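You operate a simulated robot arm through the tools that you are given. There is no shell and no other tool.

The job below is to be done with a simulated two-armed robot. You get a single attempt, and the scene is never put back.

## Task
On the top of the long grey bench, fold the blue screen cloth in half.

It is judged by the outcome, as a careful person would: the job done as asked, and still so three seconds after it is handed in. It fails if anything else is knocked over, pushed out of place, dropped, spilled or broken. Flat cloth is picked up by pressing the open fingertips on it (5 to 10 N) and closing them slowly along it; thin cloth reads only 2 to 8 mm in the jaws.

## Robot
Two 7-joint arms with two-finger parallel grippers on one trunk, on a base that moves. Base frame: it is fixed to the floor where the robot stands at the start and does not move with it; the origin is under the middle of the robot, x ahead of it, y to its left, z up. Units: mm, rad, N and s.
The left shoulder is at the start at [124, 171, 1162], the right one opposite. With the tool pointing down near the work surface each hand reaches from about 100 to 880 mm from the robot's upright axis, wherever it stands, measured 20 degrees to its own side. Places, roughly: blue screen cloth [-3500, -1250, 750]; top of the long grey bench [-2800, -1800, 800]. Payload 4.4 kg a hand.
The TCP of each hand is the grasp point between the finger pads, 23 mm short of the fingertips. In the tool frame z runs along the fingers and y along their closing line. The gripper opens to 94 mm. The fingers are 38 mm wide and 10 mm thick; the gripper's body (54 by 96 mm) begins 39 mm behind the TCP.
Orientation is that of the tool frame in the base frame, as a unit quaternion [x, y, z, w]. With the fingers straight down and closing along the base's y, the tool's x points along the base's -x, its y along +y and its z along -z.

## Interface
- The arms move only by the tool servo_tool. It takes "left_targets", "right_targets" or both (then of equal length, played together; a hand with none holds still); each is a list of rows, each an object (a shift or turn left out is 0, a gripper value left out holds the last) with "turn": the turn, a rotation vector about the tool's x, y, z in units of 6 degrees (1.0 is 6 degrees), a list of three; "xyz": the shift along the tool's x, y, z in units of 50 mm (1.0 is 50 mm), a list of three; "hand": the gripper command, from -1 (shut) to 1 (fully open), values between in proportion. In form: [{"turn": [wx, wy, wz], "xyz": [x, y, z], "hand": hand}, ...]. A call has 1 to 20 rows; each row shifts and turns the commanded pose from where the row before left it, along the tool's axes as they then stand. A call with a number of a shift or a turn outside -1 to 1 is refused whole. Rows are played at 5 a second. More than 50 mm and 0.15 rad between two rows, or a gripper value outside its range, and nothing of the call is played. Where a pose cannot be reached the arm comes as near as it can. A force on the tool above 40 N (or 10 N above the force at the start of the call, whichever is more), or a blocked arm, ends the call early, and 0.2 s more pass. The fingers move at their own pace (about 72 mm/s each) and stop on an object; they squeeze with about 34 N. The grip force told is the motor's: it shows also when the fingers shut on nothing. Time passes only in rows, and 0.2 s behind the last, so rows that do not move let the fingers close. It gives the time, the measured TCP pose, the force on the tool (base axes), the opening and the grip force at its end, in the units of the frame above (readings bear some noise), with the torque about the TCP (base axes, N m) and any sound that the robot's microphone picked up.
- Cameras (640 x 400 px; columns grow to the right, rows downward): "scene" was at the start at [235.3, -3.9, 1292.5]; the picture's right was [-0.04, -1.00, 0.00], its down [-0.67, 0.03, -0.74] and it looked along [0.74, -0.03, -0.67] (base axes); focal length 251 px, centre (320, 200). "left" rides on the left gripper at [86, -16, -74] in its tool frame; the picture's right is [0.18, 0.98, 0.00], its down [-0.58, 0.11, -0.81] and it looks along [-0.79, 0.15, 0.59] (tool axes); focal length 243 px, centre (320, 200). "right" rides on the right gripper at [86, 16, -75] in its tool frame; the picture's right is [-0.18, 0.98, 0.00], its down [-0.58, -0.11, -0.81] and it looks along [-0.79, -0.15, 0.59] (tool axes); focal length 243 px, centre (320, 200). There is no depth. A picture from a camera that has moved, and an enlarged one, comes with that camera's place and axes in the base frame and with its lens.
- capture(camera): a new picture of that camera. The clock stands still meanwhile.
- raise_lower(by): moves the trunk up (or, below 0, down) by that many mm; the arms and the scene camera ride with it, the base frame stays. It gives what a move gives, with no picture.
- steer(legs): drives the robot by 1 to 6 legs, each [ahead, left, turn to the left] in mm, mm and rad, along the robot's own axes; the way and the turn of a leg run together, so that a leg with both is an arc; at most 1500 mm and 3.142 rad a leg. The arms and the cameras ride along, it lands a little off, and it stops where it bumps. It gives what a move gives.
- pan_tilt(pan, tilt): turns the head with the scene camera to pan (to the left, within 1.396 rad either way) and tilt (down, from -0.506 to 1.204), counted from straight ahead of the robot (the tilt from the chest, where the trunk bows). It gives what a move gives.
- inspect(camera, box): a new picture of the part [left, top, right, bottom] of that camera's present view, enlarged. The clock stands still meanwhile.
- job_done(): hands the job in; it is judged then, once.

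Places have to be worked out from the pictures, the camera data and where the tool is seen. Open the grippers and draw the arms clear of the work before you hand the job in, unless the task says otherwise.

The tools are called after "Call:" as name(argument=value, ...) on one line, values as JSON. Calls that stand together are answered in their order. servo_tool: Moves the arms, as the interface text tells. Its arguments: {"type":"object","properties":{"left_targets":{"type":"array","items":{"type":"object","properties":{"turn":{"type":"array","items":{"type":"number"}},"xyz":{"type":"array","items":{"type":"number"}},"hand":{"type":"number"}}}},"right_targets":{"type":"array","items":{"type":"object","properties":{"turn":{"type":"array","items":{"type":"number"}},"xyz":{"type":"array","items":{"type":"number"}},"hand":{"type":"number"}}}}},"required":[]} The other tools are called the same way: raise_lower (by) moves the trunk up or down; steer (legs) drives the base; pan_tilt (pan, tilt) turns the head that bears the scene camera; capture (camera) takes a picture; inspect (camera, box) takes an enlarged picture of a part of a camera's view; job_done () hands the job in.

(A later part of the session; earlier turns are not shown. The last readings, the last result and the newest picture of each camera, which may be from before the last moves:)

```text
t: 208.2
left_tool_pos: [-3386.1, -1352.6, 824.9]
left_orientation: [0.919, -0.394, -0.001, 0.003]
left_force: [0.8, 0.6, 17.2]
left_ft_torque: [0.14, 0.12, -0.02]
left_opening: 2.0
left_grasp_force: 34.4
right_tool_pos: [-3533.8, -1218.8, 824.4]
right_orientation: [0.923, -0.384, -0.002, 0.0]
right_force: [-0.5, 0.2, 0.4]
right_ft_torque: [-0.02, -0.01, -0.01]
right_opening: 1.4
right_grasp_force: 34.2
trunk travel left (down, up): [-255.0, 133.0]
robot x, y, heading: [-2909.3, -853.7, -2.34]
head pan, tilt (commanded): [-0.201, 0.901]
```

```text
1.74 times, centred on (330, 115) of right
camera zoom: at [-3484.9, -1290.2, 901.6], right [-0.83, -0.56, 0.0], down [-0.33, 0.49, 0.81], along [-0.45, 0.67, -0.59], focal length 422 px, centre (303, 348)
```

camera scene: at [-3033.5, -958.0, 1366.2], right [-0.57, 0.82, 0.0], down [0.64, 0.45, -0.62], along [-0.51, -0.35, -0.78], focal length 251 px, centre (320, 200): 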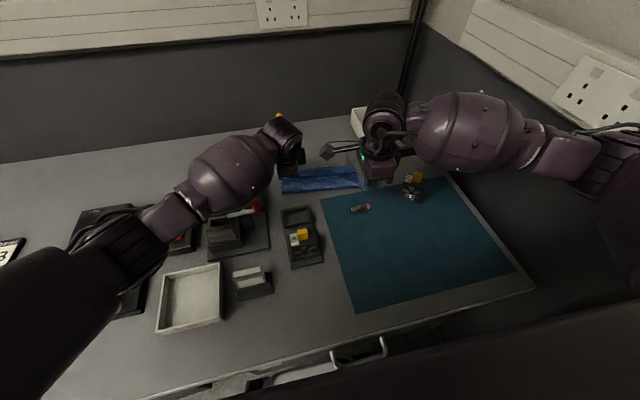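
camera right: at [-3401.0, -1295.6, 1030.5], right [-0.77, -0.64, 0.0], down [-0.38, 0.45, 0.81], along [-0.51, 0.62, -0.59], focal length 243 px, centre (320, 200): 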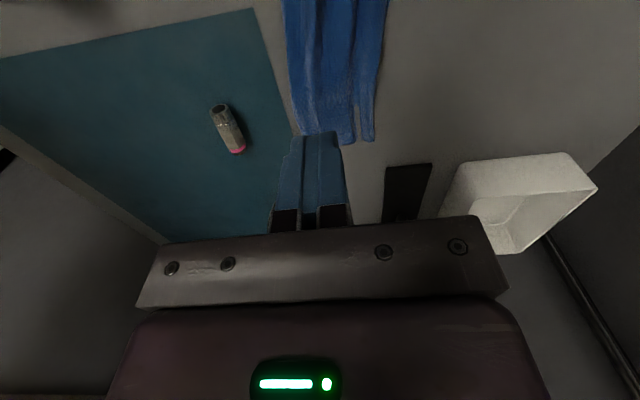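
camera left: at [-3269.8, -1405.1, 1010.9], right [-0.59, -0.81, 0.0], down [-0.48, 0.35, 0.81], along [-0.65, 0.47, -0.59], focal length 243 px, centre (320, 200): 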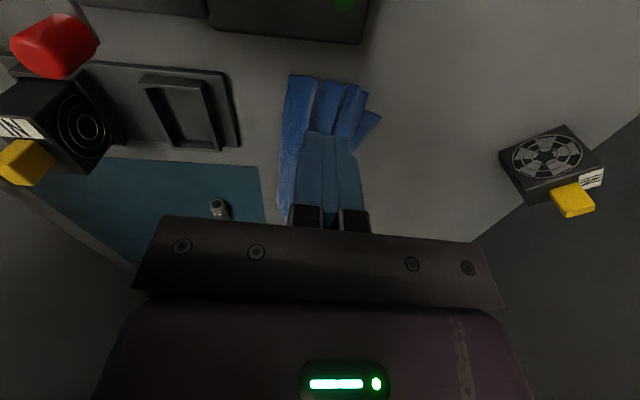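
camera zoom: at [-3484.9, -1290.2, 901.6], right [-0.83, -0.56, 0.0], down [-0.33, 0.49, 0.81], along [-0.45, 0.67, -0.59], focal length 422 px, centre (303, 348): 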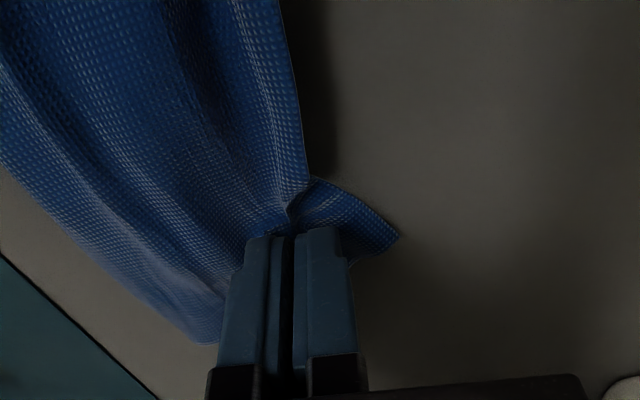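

Both jaws hold (2.0 and 1.4 mm). I lift both slowly 60 mm and check that only the upper layer comes up.

Call:
servo_tool(left_targets=[{"xyz": [0, 0, -0.2]}, {"xyz": [0, 0, -0.2]}, {"xyz": [0, 0, -0.25]}, {"xyz": [0, 0, -0.25]}, {"xyz": [0, 0, -0.3]}, {}], right_targets=[{"xyz": [0, 0, -0.2]}, {"xyz": [0, 0, -0.2]}, {"xyz": [0, 0, -0.25]}, {"xyz": [0, 0, -0.25]}, {"xyz": [0, 0, -0.3]}, {}])

Call:
inspect(camera="left", box=[200, 0, 460, 230])

Call:
inspect(camera="right", box=[200, 0, 460, 230])

Call:
inspect(camera="scene", box=[250, 120, 370, 200])

```text
t: 209.6
left_tool_pos: [-3383.8, -1352.9, 883.6]
left_orientation: [0.919, -0.395, -0.001, 0.002]
left_force: [0.0, -0.4, 0.6]
left_ft_torque: [0.01, 0.04, 0.01]
left_opening: 1.9
left_grasp_force: 34.3
right_tool_pos: [-3534.9, -1219.5, 883.4]
right_orientation: [0.923, -0.385, -0.002, -0.002]
right_force: [0.1, -0.1, 0.3]
right_ft_torque: [0.01, 0.0, 0.01]
right_opening: 1.3
right_grasp_force: 34.2
trunk travel left (down, up): [-255.0, 133.0]
robot x, y, heading: [-2908.0, -850.2, -2.334]
head pan, tilt (commanded): [-0.201, 0.901]
```

```text
1.74 times, centred on (330, 115) of left
camera zoom: at [-3312.3, -1404.4, 957.4], right [-0.59, -0.81, 0.0], down [-0.48, 0.35, 0.81], along [-0.65, 0.47, -0.59], focal length 422 px, centre (303, 348)
```

zoom: 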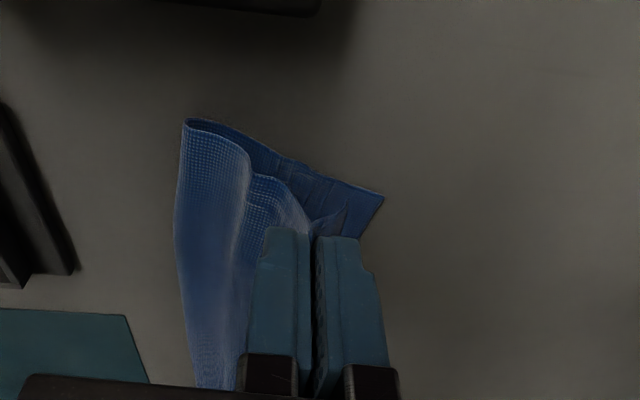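

```text
1.74 times, centred on (330, 115) of right
camera zoom: at [-3485.3, -1291.9, 960.1], right [-0.83, -0.56, 0.0], down [-0.33, 0.49, 0.81], along [-0.45, 0.67, -0.59], focal length 422 px, centre (303, 348)
```

zoom: 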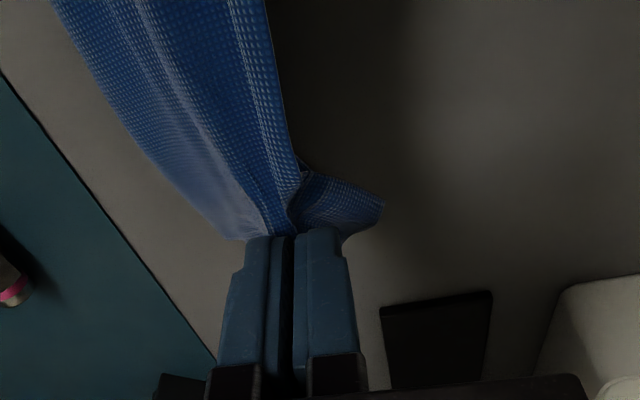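

```text
5.00 times, centred on (310, 160) of scene
camera zoom: at [-3033.9, -958.3, 1366.0], right [-0.57, 0.82, 0.0], down [0.64, 0.45, -0.62], along [-0.51, -0.35, -0.78], focal length 1256 px, centre (370, 400)
```

zoom: 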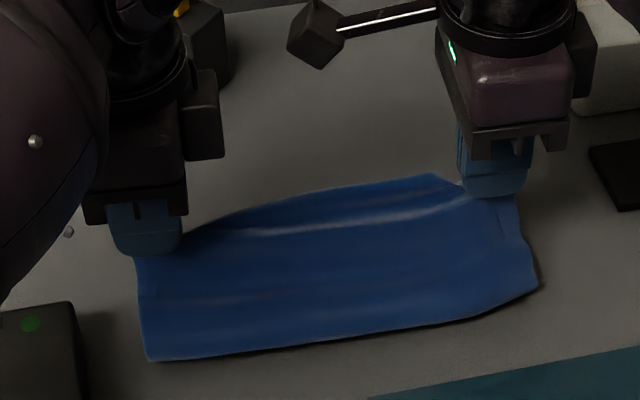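

The upper layer lifts cleanly. I continue straight up so that the entire cloth hangs free from both hands.

Call:
servo_tool(left_targets=[{"xyz": [0, 0, -0.4]}, {"xyz": [0, 0, -0.4]}, {"xyz": [0, 0, -0.5]}, {"xyz": [0, 0, -0.5]}, {"xyz": [0, 0, -0.5]}, {"xyz": [0, 0, -0.5]}, {"xyz": [0, 0, -0.3]}, {}, {}], right_targets=[{"xyz": [0, 0, -0.4]}, {"xyz": [0, 0, -0.4]}, {"xyz": [0, 0, -0.5]}, {"xyz": [0, 0, -0.5]}, {"xyz": [0, 0, -0.5]}, {"xyz": [0, 0, -0.5]}, {"xyz": [0, 0, -0.3]}, {}, {}])

Call:
capture(camera="scene")

Call:
capture(camera="left")

Call:
capture(camera="right")

```text
t: 211.6
left_tool_pos: [-3385.6, -1350.9, 1037.4]
left_orientation: [0.919, -0.394, -0.001, 0.002]
left_force: [0.5, -0.3, 0.9]
left_ft_torque: [0.0, 0.0, 0.02]
left_opening: 1.8
left_grasp_force: 34.0
right_tool_pos: [-3535.3, -1220.4, 1039.4]
right_orientation: [0.923, -0.384, -0.001, -0.002]
right_force: [-0.1, -0.2, 0.1]
right_ft_torque: [-0.04, -0.03, 0.01]
right_opening: 1.4
right_grasp_force: 34.0
trunk travel left (down, up): [-255.0, 133.0]
robot x, y, heading: [-2909.2, -852.5, -2.332]
head pan, tilt (commanded): [-0.201, 0.901]
```

```text
taken
camera scene: at [-3033.6, -958.0, 1366.2], right [-0.57, 0.82, 0.0], down [0.64, 0.45, -0.62], along [-0.51, -0.35, -0.78], focal length 251 px, centre (320, 200)
```

scene: 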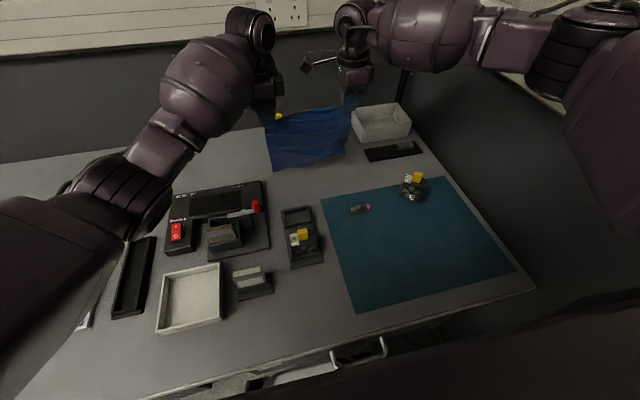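

```text
taken
camera left: at [-3312.9, -1402.6, 1111.1], right [-0.59, -0.81, 0.0], down [-0.48, 0.35, 0.81], along [-0.65, 0.47, -0.59], focal length 243 px, centre (320, 200)
```

left: 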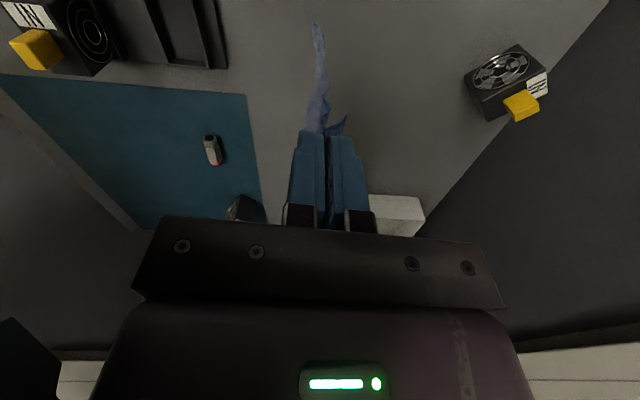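

```text
taken
camera right: at [-3486.6, -1292.8, 1115.0], right [-0.83, -0.56, 0.0], down [-0.33, 0.49, 0.81], along [-0.45, 0.67, -0.59], focal length 243 px, centre (320, 200)
```

right: 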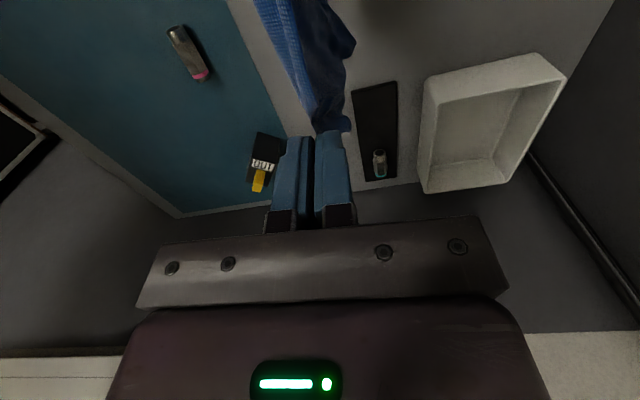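

The cloth now hangs like a curtain between the two hands. I zoom in to see its shape and lower edge.

Call:
inspect(camera="scene", box=[240, 80, 380, 180])

Call:
inspect(camera="left", box=[260, 0, 380, 140])

```text
4.00 times, centred on (310, 130) of scene
camera zoom: at [-3033.6, -958.0, 1366.2], right [-0.57, 0.82, 0.0], down [0.64, 0.45, -0.62], along [-0.51, -0.35, -0.78], focal length 1005 px, centre (360, 480)
```

zoom: 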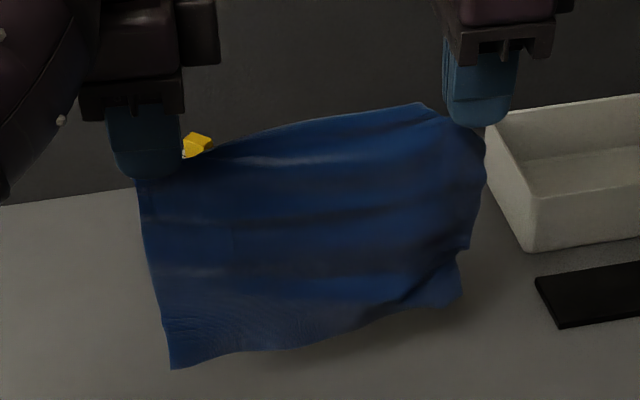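

```text
2.86 times, centred on (320, 70) of left
camera zoom: at [-3312.9, -1402.6, 1111.1], right [-0.59, -0.81, 0.0], down [-0.48, 0.35, 0.81], along [-0.65, 0.47, -0.59], focal length 693 px, centre (320, 571)
```

zoom: 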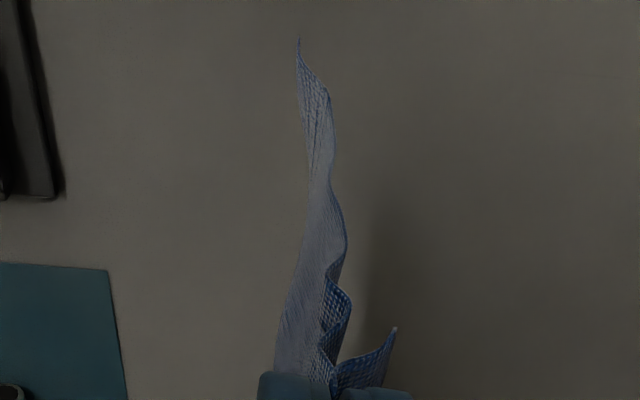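

The cloth hangs straight. Plan: lower its bottom edge onto the bench at about n≈69–88, lay the lower half toward me, then fold the upper half back over it. First I move both hands back 20 mm (with a small yaw to suit the cloth line) and lower until the bottom edge nearly touches.

Call:
servo_tool(left_targets=[{"turn": [0, 0, -0.39], "xyz": [0, 0.2, 0]}, {"turn": [0, 0, -0.39], "xyz": [0, 0.2, 0]}, {"xyz": [0, 0, 0.25]}, {"xyz": [0, 0, 0.25]}, {"xyz": [0, 0, 0.2]}, {}, {}], right_targets=[{"turn": [0, 0, -0.39], "xyz": [0, 0.2, 0]}, {"turn": [0, 0, -0.39], "xyz": [0, 0.2, 0]}, {"xyz": [0, 0, 0.25]}, {"xyz": [0, 0, 0.25]}, {"xyz": [0, 0, 0.2]}, {}, {}])

Call:
inspect(camera="scene", box=[240, 90, 380, 190])

Call:
inspect(camera="left", box=[200, 0, 460, 230])

```text
t: 213.2
left_tool_pos: [-3401.0, -1365.9, 1003.2]
left_orientation: [0.934, -0.356, -0.001, 0.001]
left_force: [0.3, 0.5, 0.4]
left_ft_torque: [0.01, 0.02, 0.01]
left_opening: 1.6
left_grasp_force: 33.9
right_tool_pos: [-3551.1, -1234.8, 1005.4]
right_orientation: [0.938, -0.346, -0.001, -0.003]
right_force: [0.8, 0.3, 0.0]
right_ft_torque: [0.0, 0.0, 0.02]
right_opening: 1.4
right_grasp_force: 33.6
trunk travel left (down, up): [-255.0, 133.0]
robot x, y, heading: [-2909.3, -849.1, -2.332]
head pan, tilt (commanded): [-0.201, 0.901]
```

```text
4.00 times, centred on (310, 140) of scene
camera zoom: at [-3033.7, -958.1, 1366.2], right [-0.57, 0.82, 0.0], down [0.64, 0.45, -0.62], along [-0.51, -0.35, -0.78], focal length 1005 px, centre (360, 440)
```

zoom: 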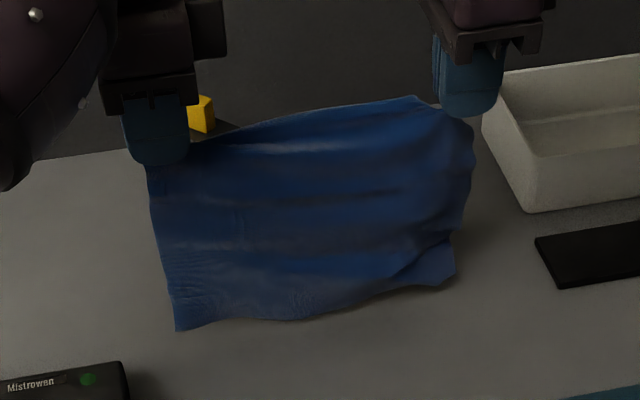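

```text
1.74 times, centred on (330, 115) of left
camera zoom: at [-3325.4, -1411.4, 1076.9], right [-0.52, -0.86, 0.0], down [-0.5, 0.31, 0.81], along [-0.69, 0.42, -0.59], focal length 422 px, centre (303, 348)
```

zoom: 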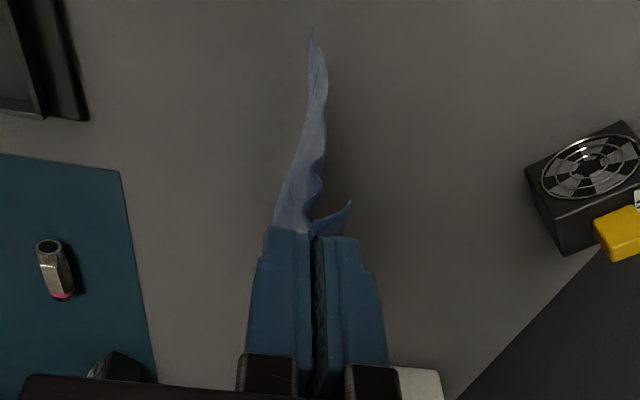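

The bottom edge is about 15 mm above the bench at the wanted place. I lower it to touch and lay the lower half down toward me (equal steps down and toward me).

Call:
servo_tool(left_targets=[{"xyz": [0, 0, 0.15]}, {"xyz": [0, 0, 0.15]}, {"xyz": [0, -0.12, 0.14]}, {"xyz": [0, -0.14, 0.14]}, {"xyz": [0, -0.14, 0.14]}, {"xyz": [0, -0.14, 0.14]}, {"xyz": [0, -0.14, 0.14]}, {"xyz": [0, -0.14, 0.14]}, {}], right_targets=[{"xyz": [0, 0, 0.15]}, {"xyz": [0, 0, 0.15]}, {"xyz": [0, -0.12, 0.14]}, {"xyz": [0, -0.14, 0.14]}, {"xyz": [0, -0.14, 0.14]}, {"xyz": [0, -0.14, 0.14]}, {"xyz": [0, -0.14, 0.14]}, {"xyz": [0, -0.14, 0.14]}, {}])

Call:
inspect(camera="scene", box=[240, 90, 380, 190])

Call:
inspect(camera="left", box=[200, 0, 460, 230])

Call:
inspect(camera="right", box=[200, 0, 460, 230])

```text
t: 215.2
left_tool_pos: [-3372.8, -1336.3, 945.9]
left_orientation: [0.934, -0.356, -0.001, 0.002]
left_force: [0.1, 0.0, -0.8]
left_ft_torque: [0.01, -0.02, -0.01]
left_opening: 1.9
left_grasp_force: 34.0
right_tool_pos: [-3523.9, -1203.3, 947.7]
right_orientation: [0.938, -0.346, -0.001, -0.001]
right_force: [0.3, 0.3, -0.3]
right_ft_torque: [0.0, 0.0, 0.0]
right_opening: 1.2
right_grasp_force: 33.8
trunk travel left (down, up): [-255.0, 133.0]
robot x, y, heading: [-2909.7, -854.7, -2.333]
head pan, tilt (commanded): [-0.201, 0.901]
```

```text
4.00 times, centred on (310, 140) of scene
camera zoom: at [-3033.6, -958.1, 1366.2], right [-0.57, 0.82, 0.0], down [0.64, 0.45, -0.62], along [-0.51, -0.35, -0.78], focal length 1005 px, centre (360, 440)
```

zoom: 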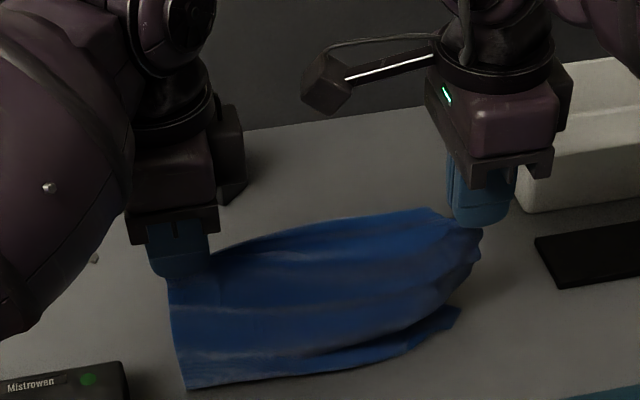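

```text
1.74 times, centred on (330, 115) of left
camera zoom: at [-3297.7, -1380.9, 1019.3], right [-0.52, -0.86, 0.0], down [-0.5, 0.31, 0.81], along [-0.69, 0.42, -0.59], focal length 422 px, centre (303, 348)
```

zoom: 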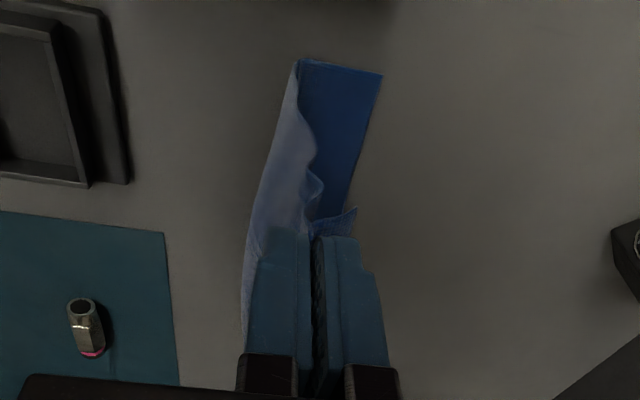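

```text
1.74 times, centred on (330, 115) of right
camera zoom: at [-3468.4, -1270.2, 1023.1], right [-0.78, -0.63, 0.0], down [-0.37, 0.46, 0.81], along [-0.51, 0.63, -0.59], focal length 422 px, centre (303, 348)
```

zoom: 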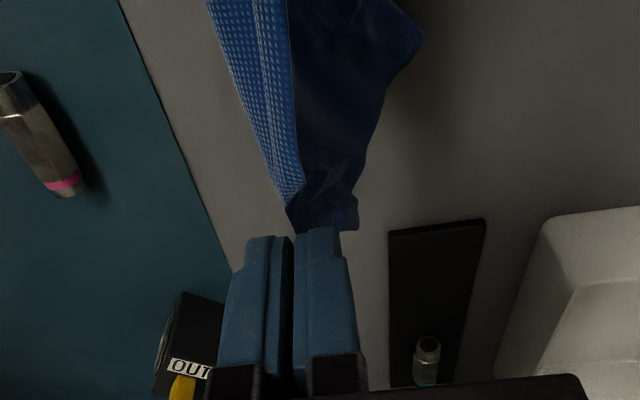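

The lower half is being laid outward as planned (back-left corner at n≈63). I continue laying down the rest of the lower half.

Call:
servo_tool(left_targets=[{"xyz": [0, -0.15, 0.15]}, {"xyz": [0, -0.15, 0.15]}, {"xyz": [0, -0.15, 0.15]}, {"xyz": [0, -0.15, 0.15]}, {"xyz": [0, -0.15, 0.15]}, {"xyz": [0, -0.15, 0.15]}, {"xyz": [0, -0.12, 0.15]}, {}], right_targets=[{"xyz": [0, -0.15, 0.15]}, {"xyz": [0, -0.15, 0.15]}, {"xyz": [0, -0.15, 0.15]}, {"xyz": [0, -0.15, 0.15]}, {"xyz": [0, -0.15, 0.15]}, {"xyz": [0, -0.15, 0.15]}, {"xyz": [0, -0.12, 0.15]}, {}])

Call:
inspect(camera="scene", box=[240, 110, 380, 210])

Call:
inspect(camera="left", box=[200, 0, 460, 230])

Call:
inspect(camera="right", box=[200, 0, 460, 230])

```text
t: 217.0
left_tool_pos: [-3341.5, -1296.2, 893.1]
left_orientation: [0.934, -0.356, -0.001, 0.002]
left_force: [-0.5, -0.4, -0.2]
left_ft_torque: [0.02, 0.02, -0.01]
left_opening: 1.8
left_grasp_force: 33.4
right_tool_pos: [-3490.6, -1162.9, 895.2]
right_orientation: [0.938, -0.346, -0.001, -0.001]
right_force: [0.2, 0.7, -0.2]
right_ft_torque: [-0.01, 0.05, -0.05]
right_opening: 1.5
right_grasp_force: 34.1
trunk travel left (down, up): [-255.0, 133.0]
robot x, y, heading: [-2912.4, -852.8, -2.339]
head pan, tilt (commanded): [-0.201, 0.901]
```

```text
4.00 times, centred on (310, 160) of scene
camera zoom: at [-3033.6, -958.0, 1366.2], right [-0.57, 0.82, 0.0], down [0.64, 0.45, -0.62], along [-0.51, -0.35, -0.78], focal length 1005 px, centre (360, 360)
```

zoom: 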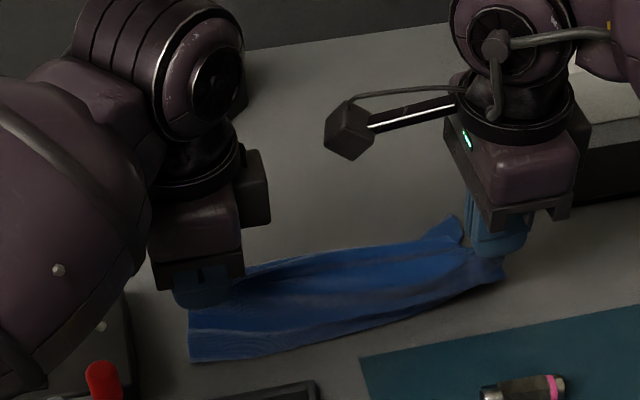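

```text
1.74 times, centred on (330, 115) of left
camera zoom: at [-3264.6, -1341.9, 967.5], right [-0.52, -0.86, 0.0], down [-0.5, 0.31, 0.81], along [-0.69, 0.42, -0.59], focal length 422 px, centre (303, 348)
```

zoom: 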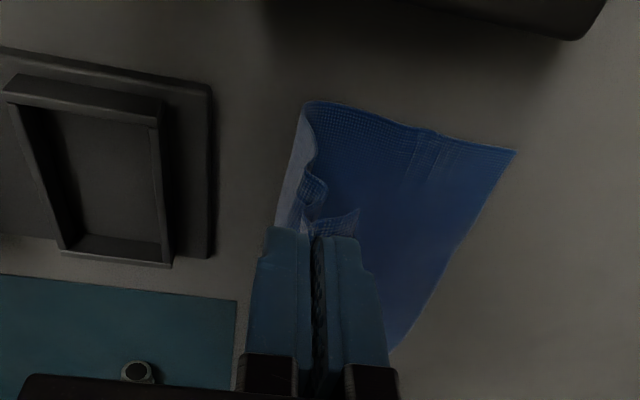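

```text
1.74 times, centred on (330, 115) of right
camera zoom: at [-3435.0, -1230.6, 969.8], right [-0.78, -0.63, 0.0], down [-0.37, 0.46, 0.81], along [-0.51, 0.63, -0.59], focal length 422 px, centre (303, 348)
```

zoom: 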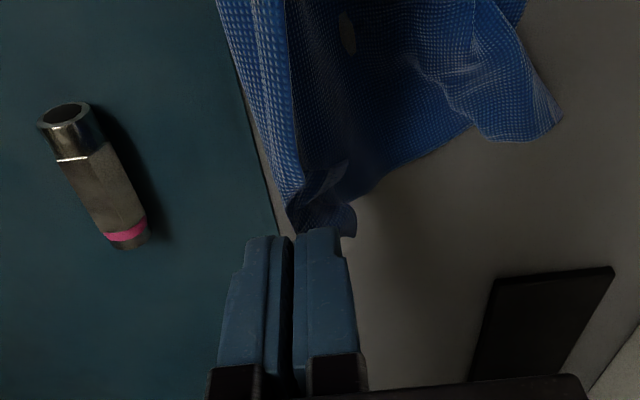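

The left side is laid neatly (back-left corner at n≈62), the right corner at n≈93; the lower half is nearly square with the hand line. I lay 9 mm more on the left, then swing both hands over in an arc (radius about 60 left, 70 right) to fold the upper half back over.

Call:
servo_tool(left_targets=[{"xyz": [0, -0.18, 0.18]}, {"xyz": [0, 0.118, 0.018]}, {"xyz": [0, 0.2, 0.054]}, {"xyz": [0, 0.19, 0.088]}, {"xyz": [0, 0.172, 0.12]}, {"xyz": [0, 0.148, 0.148]}, {}], right_targets=[{}, {"xyz": [0, 0.214, 0.022]}, {"xyz": [0, 0.234, 0.062]}, {"xyz": [0, 0.222, 0.104]}, {"xyz": [0, 0.2, 0.14]}, {"xyz": [0, 0.172, 0.172]}, {}])

Call:
inspect(camera="scene", box=[240, 110, 380, 210])

Call:
inspect(camera="left", box=[200, 0, 460, 230])

Call:
inspect(camera="right", box=[200, 0, 460, 230])

```text
t: 218.6
left_tool_pos: [-3360.9, -1322.0, 863.4]
left_orientation: [0.934, -0.356, -0.001, 0.001]
left_force: [-0.1, -0.9, 0.1]
left_ft_torque: [-0.01, 0.03, -0.01]
left_opening: 1.9
left_grasp_force: 33.7
right_tool_pos: [-3524.9, -1203.8, 869.2]
right_orientation: [0.938, -0.346, -0.002, -0.001]
right_force: [0.4, -0.5, 0.8]
right_ft_torque: [-0.03, 0.0, -0.01]
right_opening: 1.1
right_grasp_force: 33.7
trunk travel left (down, up): [-255.0, 133.0]
robot x, y, heading: [-2914.4, -850.4, -2.333]
head pan, tilt (commanded): [-0.201, 0.901]
```

```text
4.00 times, centred on (310, 160) of scene
camera zoom: at [-3033.5, -957.9, 1366.2], right [-0.57, 0.82, 0.0], down [0.64, 0.45, -0.62], along [-0.51, -0.35, -0.78], focal length 1005 px, centre (360, 360)
```

zoom: 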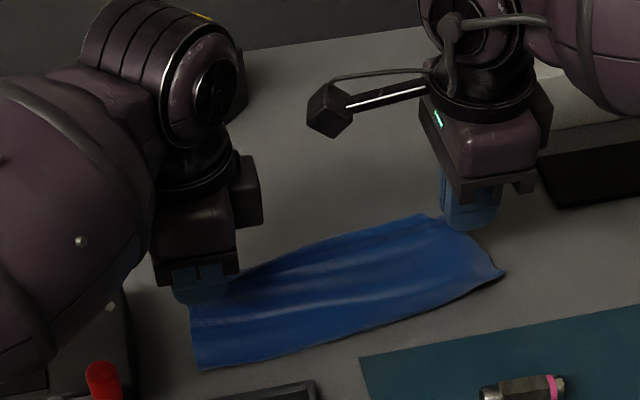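

```text
1.74 times, centred on (330, 115) of left
camera zoom: at [-3285.5, -1366.7, 936.6], right [-0.52, -0.86, 0.0], down [-0.5, 0.31, 0.81], along [-0.69, 0.42, -0.59], focal length 422 px, centre (303, 348)
```

zoom: 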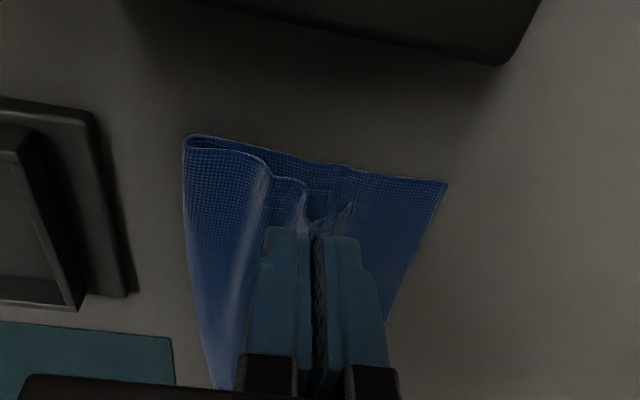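

```text
1.74 times, centred on (330, 115) of right
camera zoom: at [-3469.3, -1270.6, 945.3], right [-0.78, -0.63, 0.0], down [-0.37, 0.46, 0.81], along [-0.51, 0.63, -0.59], focal length 422 px, centre (303, 348)
```

zoom: 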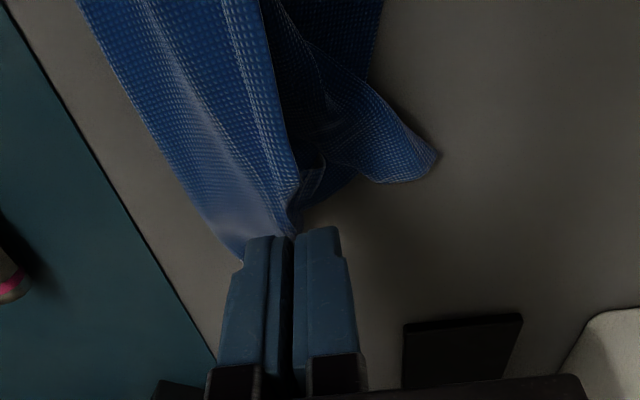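

The fold swings over well. I complete the arc and lower the edge to just above the lower layer.

Call:
servo_tool(left_targets=[{"xyz": [0, 0.12, 0.172]}, {"xyz": [0, 0.04, 0.16]}, {"xyz": [0, 0.02, 0.18]}, {"xyz": [0, 0.02, 0.16]}, {}], right_targets=[{"xyz": [0, 0.14, 0.2]}, {"xyz": [0, 0.048, 0.18]}, {"xyz": [0, 0.03, 0.2]}, {"xyz": [0, 0.02, 0.2]}, {}])

Call:
inspect(camera="scene", box=[240, 110, 380, 210])

Call:
inspect(camera="left", box=[200, 0, 460, 230])

Call:
inspect(camera="right", box=[200, 0, 460, 230])

```text
t: 219.8
left_tool_pos: [-3365.4, -1328.9, 828.5]
left_orientation: [0.934, -0.356, 0.0, 0.002]
left_force: [0.0, -0.3, 1.8]
left_ft_torque: [0.01, -0.01, -0.02]
left_opening: 2.0
left_grasp_force: 34.1
right_tool_pos: [-3531.4, -1212.0, 829.6]
right_orientation: [0.938, -0.346, -0.001, -0.001]
right_force: [0.8, -0.5, 0.7]
right_ft_torque: [-0.04, 0.0, 0.0]
right_opening: 1.2
right_grasp_force: 33.9
trunk travel left (down, up): [-255.0, 133.0]
robot x, y, heading: [-2907.5, -852.4, -2.331]
head pan, tilt (commanded): [-0.201, 0.901]
```

```text
4.00 times, centred on (310, 160) of scene
camera zoom: at [-3033.5, -958.0, 1366.2], right [-0.57, 0.82, 0.0], down [0.64, 0.45, -0.62], along [-0.51, -0.35, -0.78], focal length 1005 px, centre (360, 360)
```

zoom: 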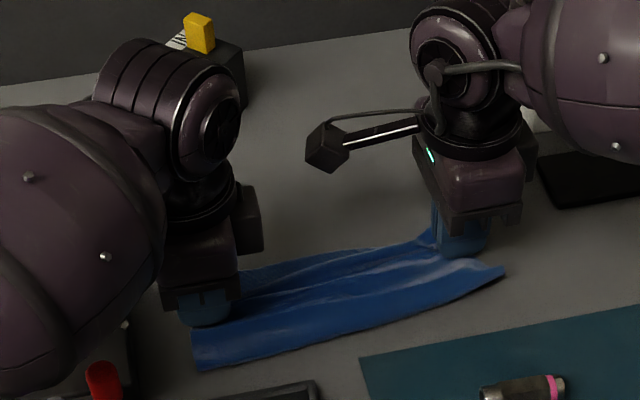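

```text
1.74 times, centred on (330, 115) of left
camera zoom: at [-3291.7, -1374.3, 902.5], right [-0.52, -0.86, 0.0], down [-0.5, 0.31, 0.81], along [-0.69, 0.42, -0.59], focal length 422 px, centre (303, 348)
```

zoom: 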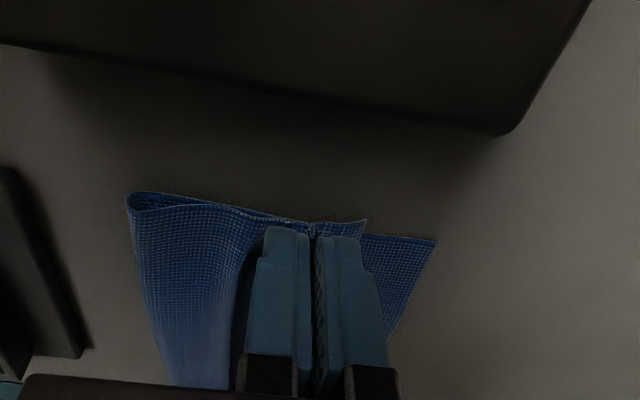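

```text
1.74 times, centred on (330, 115) of right
camera zoom: at [-3476.6, -1279.3, 905.3], right [-0.78, -0.63, 0.0], down [-0.37, 0.46, 0.81], along [-0.51, 0.63, -0.59], focal length 422 px, centre (303, 348)
```

zoom: 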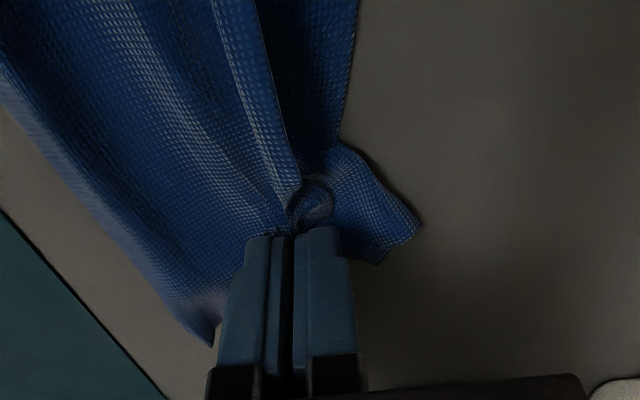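

The upper layer is laid back over the lower one, its flap pointing outward at the left. I release both slowly and lift straight up.

Call:
servo_tool(left_targets=[{"hand": -0.92}, {"hand": -0.84}, {"hand": -0.76}, {"hand": -0.68}, {"hand": -0.6}, {"hand": -0.5}, {"hand": -0.44}, {"xyz": [0, 0, -0.2]}, {"xyz": [0, 0, -0.5]}, {"xyz": [0, 0, -0.9]}, {"xyz": [0, 0, -0.9]}, {}], right_targets=[{"hand": -0.92}, {"hand": -0.84}, {"hand": -0.76}, {"hand": -0.68}, {"hand": -0.6}, {"hand": -0.5}, {"hand": -0.44}, {"xyz": [0, 0, -0.2]}, {"xyz": [0, 0, -0.5]}, {"xyz": [0, 0, -0.9]}, {"xyz": [0, 0, -0.9]}, {}])

Call:
inspect(camera="scene", box=[250, 130, 370, 210])

Call:
inspect(camera="left", box=[200, 0, 460, 230])

Call:
inspect(camera="right", box=[200, 0, 460, 230])

```text
t: 222.4
left_tool_pos: [-3365.3, -1330.6, 954.8]
left_orientation: [0.934, -0.356, -0.001, 0.001]
left_force: [0.0, -0.2, 0.9]
left_ft_torque: [-0.01, -0.01, 0.02]
left_opening: 26.5
left_grasp_force: 0.0
right_tool_pos: [-3530.8, -1209.4, 956.9]
right_orientation: [0.938, -0.346, 0.0, -0.002]
right_force: [0.1, -1.0, -0.2]
right_ft_torque: [-0.01, -0.04, 0.0]
right_opening: 26.3
right_grasp_force: 0.1
trunk travel left (down, up): [-255.0, 133.0]
robot x, y, heading: [-2908.6, -855.3, -2.339]
head pan, tilt (commanded): [-0.201, 0.901]
```

```text
5.00 times, centred on (310, 170) of scene
camera zoom: at [-3034.3, -958.6, 1365.9], right [-0.57, 0.82, 0.0], down [0.64, 0.45, -0.62], along [-0.51, -0.35, -0.78], focal length 1256 px, centre (370, 350)
```

zoom: 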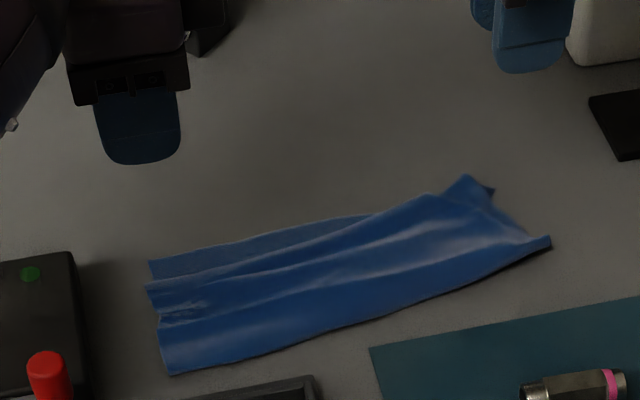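

```text
1.74 times, centred on (330, 115) of left
camera zoom: at [-3289.2, -1375.6, 1028.3], right [-0.52, -0.86, 0.0], down [-0.51, 0.31, 0.81], along [-0.69, 0.42, -0.59], focal length 422 px, centre (303, 348)
```

zoom: 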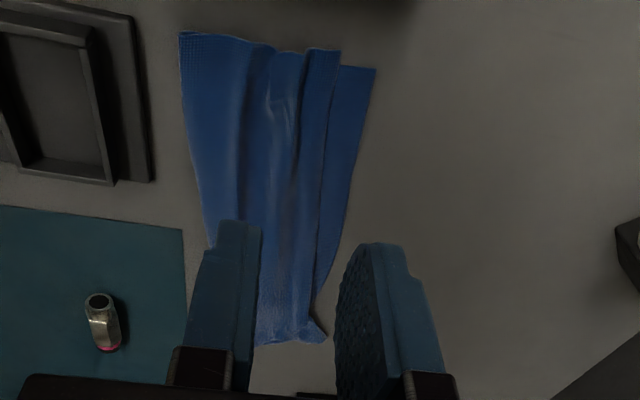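

```text
1.74 times, centred on (330, 115) of right
camera zoom: at [-3475.8, -1276.4, 1032.7], right [-0.78, -0.63, 0.0], down [-0.37, 0.46, 0.81], along [-0.51, 0.63, -0.59], focal length 422 px, centre (303, 348)
```

zoom: 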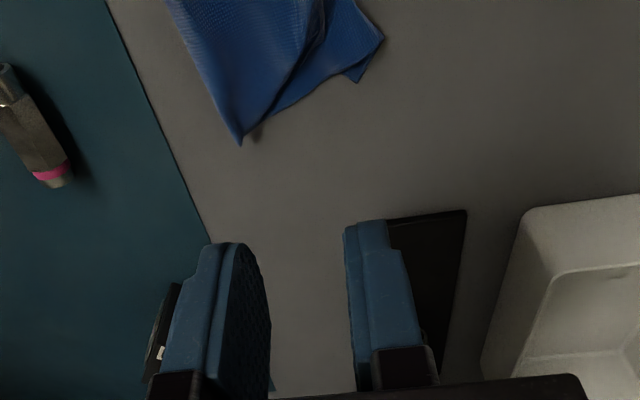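

Much better: a half fold with straight layers at the left; the right end is still gathered (width about 65 mm instead of 97) and the upper edge lies about 20 mm short at the left. I smooth the right end by pressing with the right hand's two fingertips (34 mm apart) and spreading them. First I lower to near contact.

Call:
servo_tool(right_targets=[{"xyz": [0, 0, 0.8], "hand": -0.277}, {"xyz": [0, 0, 0.8]}, {"xyz": [0, 0, 0.8]}, {}])

Call:
inspect(camera="right", box=[200, 0, 460, 230])

```text
t: 223.4
left_tool_pos: [-3364.6, -1330.4, 955.5]
left_orientation: [0.934, -0.356, -0.001, 0.002]
left_force: [0.0, 0.4, 0.4]
left_ft_torque: [-0.01, 0.0, 0.0]
left_opening: 26.2
left_grasp_force: 0.1
right_tool_pos: [-3532.0, -1211.7, 837.8]
right_orientation: [0.938, -0.346, -0.001, -0.001]
right_force: [-0.1, -0.6, 0.0]
right_ft_torque: [-0.04, 0.01, 0.0]
right_opening: 34.0
right_grasp_force: 0.0
trunk travel left (down, up): [-255.0, 133.0]
robot x, y, heading: [-2907.5, -853.0, -2.333]
head pan, tilt (commanded): [-0.201, 0.901]
```

```text
1.74 times, centred on (330, 115) of right
camera zoom: at [-3477.6, -1279.5, 913.5], right [-0.78, -0.63, 0.0], down [-0.37, 0.46, 0.81], along [-0.51, 0.63, -0.59], focal length 422 px, centre (303, 348)
```

zoom: 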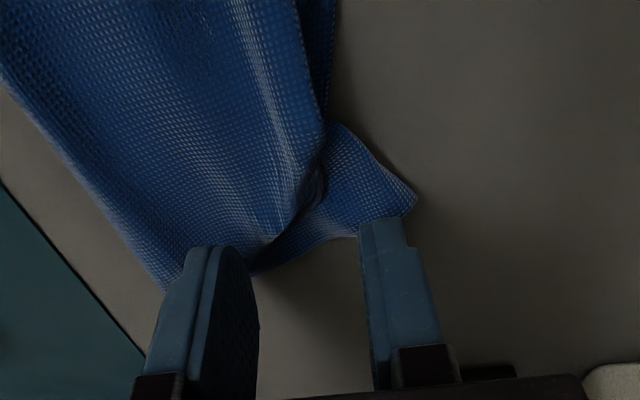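

The near fingertip is just inside the crease and the far one over the lower layer's corner. I lower to contact.

Call:
servo_tool(right_targets=[{"xyz": [0, 0, 0.12]}, {"xyz": [0, 0, 0.06]}, {}])

Call:
servo_tool(right_targets=[{"xyz": [0, 0, 0.03]}, {"xyz": [0, 0, 0.02]}, {}])

Call:
servo_tool(right_targets=[{"xyz": [0, 0, 0.02]}, {}])

```text
t: 224.2
left_tool_pos: [-3362.2, -1330.3, 954.5]
left_orientation: [0.934, -0.357, -0.001, 0.002]
left_force: [0.8, 0.4, -0.2]
left_ft_torque: [0.01, 0.01, 0.01]
left_opening: 26.2
left_grasp_force: 0.1
right_tool_pos: [-3531.8, -1213.9, 828.3]
right_orientation: [0.938, -0.346, -0.001, -0.001]
right_force: [0.5, 0.4, 0.6]
right_ft_torque: [-0.02, -0.01, -0.02]
right_opening: 33.9
right_grasp_force: 0.1
trunk travel left (down, up): [-255.0, 133.0]
robot x, y, heading: [-2910.8, -850.9, -2.337]
head pan, tilt (commanded): [-0.201, 0.901]
```

```text
t: 225.0
left_tool_pos: [-3363.5, -1330.3, 955.2]
left_orientation: [0.934, -0.357, 0.0, 0.001]
left_force: [-0.7, -0.5, -0.4]
left_ft_torque: [-0.01, -0.02, 0.0]
left_opening: 26.1
left_grasp_force: 0.1
right_tool_pos: [-3530.5, -1213.3, 824.9]
right_orientation: [0.938, -0.346, -0.002, -0.001]
right_force: [1.0, 0.5, 4.0]
right_ft_torque: [0.03, -0.05, -0.03]
right_opening: 34.2
right_grasp_force: 0.2
trunk travel left (down, up): [-255.0, 133.0]
robot x, y, heading: [-2911.9, -847.4, -2.336]
head pan, tilt (commanded): [-0.201, 0.901]
```

```text
t: 225.6
left_tool_pos: [-3362.7, -1329.7, 955.9]
left_orientation: [0.934, -0.357, -0.001, 0.002]
left_force: [-0.1, 0.7, 0.2]
left_ft_torque: [0.02, 0.01, -0.01]
left_opening: 26.5
left_grasp_force: 0.0
right_tool_pos: [-3531.8, -1212.6, 825.6]
right_orientation: [0.938, -0.346, -0.002, -0.001]
right_force: [-0.1, -1.4, 11.2]
right_ft_torque: [0.11, -0.11, 0.0]
right_opening: 33.4
right_grasp_force: 0.1
trunk travel left (down, up): [-255.0, 133.0]
robot x, y, heading: [-2907.8, -849.8, -2.333]
head pan, tilt (commanded): [-0.201, 0.901]
```

Contact at 11 N, mostly on the near finger. I press slightly more and spread the jaws from 34 to 66 mm.

Call:
servo_tool(right_targets=[{"xyz": [0, 0, 0.014]}, {"hand": -0.2}, {"hand": -0.12}, {"hand": -0.04}, {"hand": 0.04}, {"hand": 0.12}, {"hand": 0.2}, {"hand": 0.28}, {"hand": 0.36}, {"hand": 0.4}, {}])

Call:
servo_tool(right_targets=[{"xyz": [0, 0, -0.3]}, {"xyz": [0, 0, -0.8]}, {"xyz": [0, 0, -0.9]}, {"xyz": [0, -0.7, -0.6]}, {"xyz": [0, -0.8, 0]}, {}])

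Call:
inspect(camera="scene", box=[250, 130, 370, 210])

```text
t: 228.0
left_tool_pos: [-3364.7, -1328.8, 957.0]
left_orientation: [0.934, -0.356, -0.001, 0.002]
left_force: [-0.7, -0.4, 0.0]
left_ft_torque: [0.03, -0.02, -0.02]
left_opening: 26.4
left_grasp_force: 0.0
right_tool_pos: [-3531.9, -1211.2, 825.4]
right_orientation: [0.938, -0.346, -0.002, -0.001]
right_force: [-3.8, -4.7, 27.4]
right_ft_torque: [0.68, -0.51, 0.03]
right_opening: 63.6
right_grasp_force: 0.1
trunk travel left (down, up): [-255.0, 133.0]
robot x, y, heading: [-2912.0, -854.4, -2.333]
head pan, tilt (commanded): [-0.201, 0.901]
```

```text
t: 229.4
left_tool_pos: [-3364.6, -1330.4, 954.2]
left_orientation: [0.934, -0.356, -0.001, 0.003]
left_force: [0.2, -0.2, -0.3]
left_ft_torque: [0.0, 0.0, -0.01]
left_opening: 26.5
left_grasp_force: 0.1
right_tool_pos: [-3482.1, -1154.7, 952.0]
right_orientation: [0.938, -0.346, -0.001, -0.001]
right_force: [-0.1, -0.1, -0.4]
right_ft_torque: [-0.02, 0.01, 0.03]
right_opening: 65.8
right_grasp_force: 0.0
trunk travel left (down, up): [-255.0, 133.0]
robot x, y, heading: [-2909.1, -851.3, -2.33]
head pan, tilt (commanded): [-0.201, 0.901]
```

```text
5.00 times, centred on (310, 170) of scene
camera zoom: at [-3033.6, -958.4, 1366.1], right [-0.57, 0.82, 0.0], down [0.64, 0.45, -0.62], along [-0.51, -0.35, -0.78], focal length 1256 px, centre (370, 350)
```

zoom: 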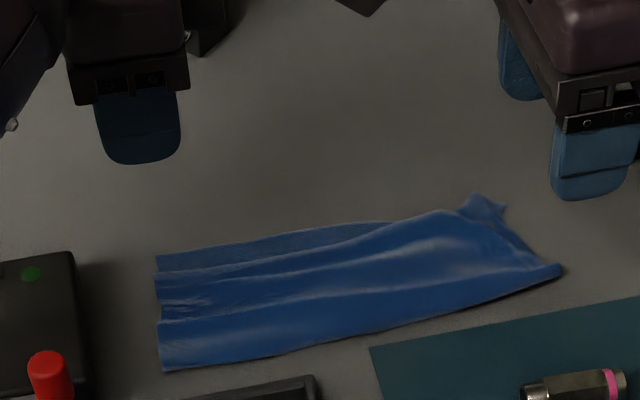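

The right end is now closer (crease n≈7, far corners n≈65–78). The upper edge is still about 15–19 mm short at the left part (e<100). I move the left hand away and use the right hand at e≈50, near finger anchoring the crease, far finger on the upper edge, tilted slightly so the far finger presses.

Call:
servo_tool(left_targets=[{"xyz": [0, 0, -0.9]}, {"xyz": [0.8, -0.5, -0.2]}, {"xyz": [0.8, -0.5, 0]}, {"xyz": [0.4, -0.8, 0]}, {}])

Call:
servo_tool(right_targets=[{"xyz": [0.8, -0.2, 0], "turn": [0.33, 0, 0], "hand": -0.255}, {"xyz": [0.8, -0.1, 0]}, {"xyz": [0.8, 0, 0]}, {}])

Call:
capture(camera="right")

Call:
inspect(camera="scene", box=[250, 130, 370, 210])

```text
t: 230.6
left_tool_pos: [-3226.0, -1328.7, 1009.7]
left_orientation: [0.934, -0.357, 0.0, 0.001]
left_force: [-0.5, -0.7, 0.4]
left_ft_torque: [0.0, 0.01, -0.04]
left_opening: 26.3
left_grasp_force: 0.2
right_tool_pos: [-3483.7, -1154.0, 951.2]
right_orientation: [0.938, -0.346, -0.001, -0.003]
right_force: [0.3, 0.9, 0.1]
right_ft_torque: [0.02, -0.03, -0.01]
right_opening: 65.7
right_grasp_force: 0.0
trunk travel left (down, up): [-255.0, 133.0]
robot x, y, heading: [-2910.3, -853.7, -2.336]
head pan, tilt (commanded): [-0.201, 0.901]
```

```text
t: 231.6
left_tool_pos: [-3228.7, -1328.5, 1010.1]
left_orientation: [0.934, -0.357, -0.002, 0.001]
left_force: [-0.5, -0.3, 0.6]
left_ft_torque: [0.0, -0.02, 0.01]
left_opening: 26.4
left_grasp_force: 0.1
right_tool_pos: [-3384.3, -1219.6, 954.0]
right_orientation: [0.938, -0.347, 0.004, -0.018]
right_force: [1.0, -0.3, 0.3]
right_ft_torque: [0.01, -0.02, -0.02]
right_opening: 35.2
right_grasp_force: 0.1
trunk travel left (down, up): [-255.0, 133.0]
robot x, y, heading: [-2910.3, -851.2, -2.331]
head pan, tilt (commanded): [-0.201, 0.901]
```

```text
taken
camera right: at [-3331.6, -1289.2, 1028.5], right [-0.78, -0.63, -0.04], down [-0.39, 0.44, 0.81], along [-0.49, 0.65, -0.58], focal length 243 px, centre (320, 200)
```

right: 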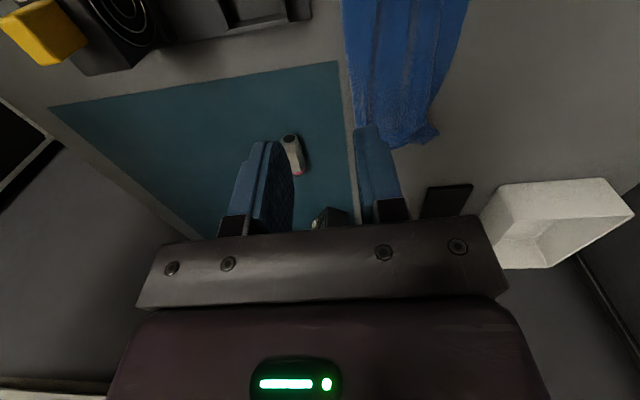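

```text
5.00 times, centred on (310, 170) of scene
camera zoom: at [-3034.0, -957.5, 1366.2], right [-0.57, 0.82, 0.0], down [0.64, 0.45, -0.62], along [-0.51, -0.35, -0.78], focal length 1256 px, centre (370, 350)
```

zoom: 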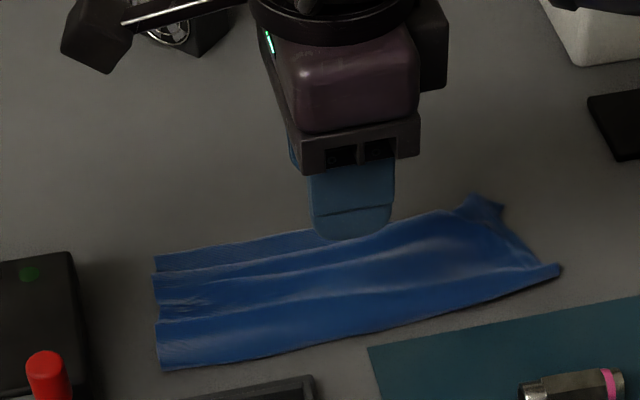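

I move the right hand to e≈50, n≈10 and lower it to just above the cloth.

Call:
servo_tool(right_targets=[{"xyz": [0.253, 0.38, 0.66]}, {"xyz": [0.253, 0.38, 0.66]}, {"xyz": [0.253, 0.38, 0.66]}, {"xyz": [0, 0, 0.2]}, {}])

Call:
inspect(camera="right", box=[200, 0, 460, 230])

```text
t: 232.8
left_tool_pos: [-3227.5, -1329.5, 1009.2]
left_orientation: [0.934, -0.357, -0.001, 0.002]
left_force: [-0.4, -0.1, 0.1]
left_ft_torque: [-0.02, 0.01, 0.03]
left_opening: 26.3
left_grasp_force: 0.0
right_tool_pos: [-3388.3, -1286.7, 841.8]
right_orientation: [0.938, -0.345, 0.004, -0.017]
right_force: [0.3, 0.5, 0.7]
right_ft_torque: [-0.04, 0.01, 0.0]
right_opening: 35.2
right_grasp_force: 0.1
trunk travel left (down, up): [-255.0, 133.0]
robot x, y, heading: [-2914.0, -851.4, -2.334]
head pan, tilt (commanded): [-0.201, 0.901]
```

```text
1.74 times, centred on (330, 115) of right
camera zoom: at [-3335.4, -1356.4, 916.4], right [-0.78, -0.63, -0.04], down [-0.39, 0.44, 0.81], along [-0.49, 0.65, -0.58], focal length 422 px, centre (303, 348)
```

zoom: 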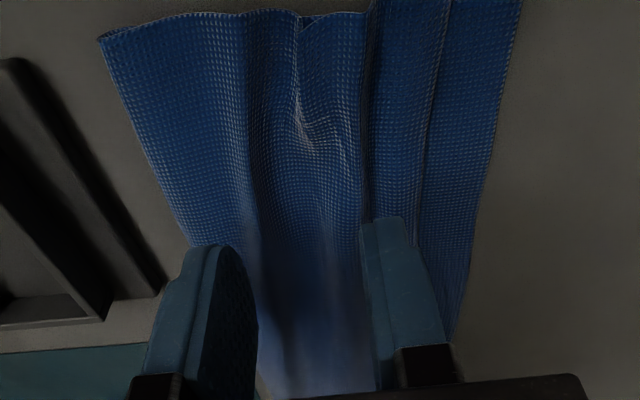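

The view is very clear: near finger on the crease side, far finger on the upper layer's last panel, its free edge beyond, then the lower layer's strip. I lower to contact and check the load balance by the torque.

Call:
servo_tool(right_targets=[{"xyz": [0, 0, 0.16]}, {"xyz": [0, 0, 0.08]}, {}])

Call:
servo_tool(right_targets=[{"xyz": [0, 0, 0.04]}, {"xyz": [0, 0, 0.02]}, {}])

Call:
servo_tool(right_targets=[{"xyz": [0, 0, 0.02]}, {"xyz": [0, 0, 0.01]}, {}])

```text
t: 233.6
left_tool_pos: [-3228.1, -1327.9, 1010.3]
left_orientation: [0.934, -0.356, -0.001, 0.002]
left_force: [-0.5, 0.1, 0.1]
left_ft_torque: [-0.01, -0.01, -0.01]
left_opening: 26.0
left_grasp_force: 0.1
right_tool_pos: [-3388.4, -1285.2, 830.3]
right_orientation: [0.938, -0.347, 0.004, -0.019]
right_force: [-0.4, -1.3, -0.4]
right_ft_torque: [-0.03, -0.02, 0.0]
right_opening: 35.0
right_grasp_force: 0.0
trunk travel left (down, up): [-255.0, 133.0]
robot x, y, heading: [-2911.5, -851.0, -2.333]
head pan, tilt (commanded): [-0.201, 0.901]
```

```text
t: 234.4
left_tool_pos: [-3228.2, -1329.9, 1009.9]
left_orientation: [0.934, -0.356, 0.0, 0.001]
left_force: [0.0, -0.3, 0.6]
left_ft_torque: [0.04, 0.01, 0.01]
left_opening: 26.2
left_grasp_force: 0.2
right_tool_pos: [-3386.2, -1285.8, 826.9]
right_orientation: [0.938, -0.346, 0.005, -0.018]
right_force: [0.0, 0.1, 0.3]
right_ft_torque: [-0.03, 0.0, -0.01]
right_opening: 35.2
right_grasp_force: 0.1
trunk travel left (down, up): [-255.0, 133.0]
robot x, y, heading: [-2909.3, -855.5, -2.337]
head pan, tilt (commanded): [-0.201, 0.901]
```

```text
t: 235.2
left_tool_pos: [-3227.2, -1329.9, 1009.7]
left_orientation: [0.934, -0.356, -0.001, 0.001]
left_force: [-1.1, -1.1, 0.9]
left_ft_torque: [-0.03, 0.01, 0.05]
left_opening: 26.4
left_grasp_force: 0.0
right_tool_pos: [-3387.3, -1287.0, 823.9]
right_orientation: [0.938, -0.345, 0.005, -0.018]
right_force: [-0.1, 0.4, 1.9]
right_ft_torque: [-0.05, 0.06, 0.0]
right_opening: 35.1
right_grasp_force: 0.4
trunk travel left (down, up): [-255.0, 133.0]
robot x, y, heading: [-2913.6, -852.0, -2.334]
head pan, tilt (commanded): [-0.201, 0.901]
```

The far finger touches first (as intended). I press about 1.2 mm more to load both.

Call:
servo_tool(right_targets=[{"xyz": [0, 0, 0.024]}, {}])

```text
t: 235.8
left_tool_pos: [-3227.2, -1328.5, 1008.2]
left_orientation: [0.934, -0.357, -0.002, 0.003]
left_force: [-0.1, 0.5, -0.1]
left_ft_torque: [-0.02, 0.0, -0.03]
left_opening: 26.4
left_grasp_force: 0.1
right_tool_pos: [-3387.4, -1285.4, 824.3]
right_orientation: [0.938, -0.346, 0.004, -0.016]
right_force: [-0.5, -0.6, 6.7]
right_ft_torque: [-0.14, 0.15, -0.02]
right_opening: 35.0
right_grasp_force: 0.6
trunk travel left (down, up): [-255.0, 133.0]
robot x, y, heading: [-2911.1, -851.3, -2.333]
head pan, tilt (commanded): [-0.201, 0.901]
```

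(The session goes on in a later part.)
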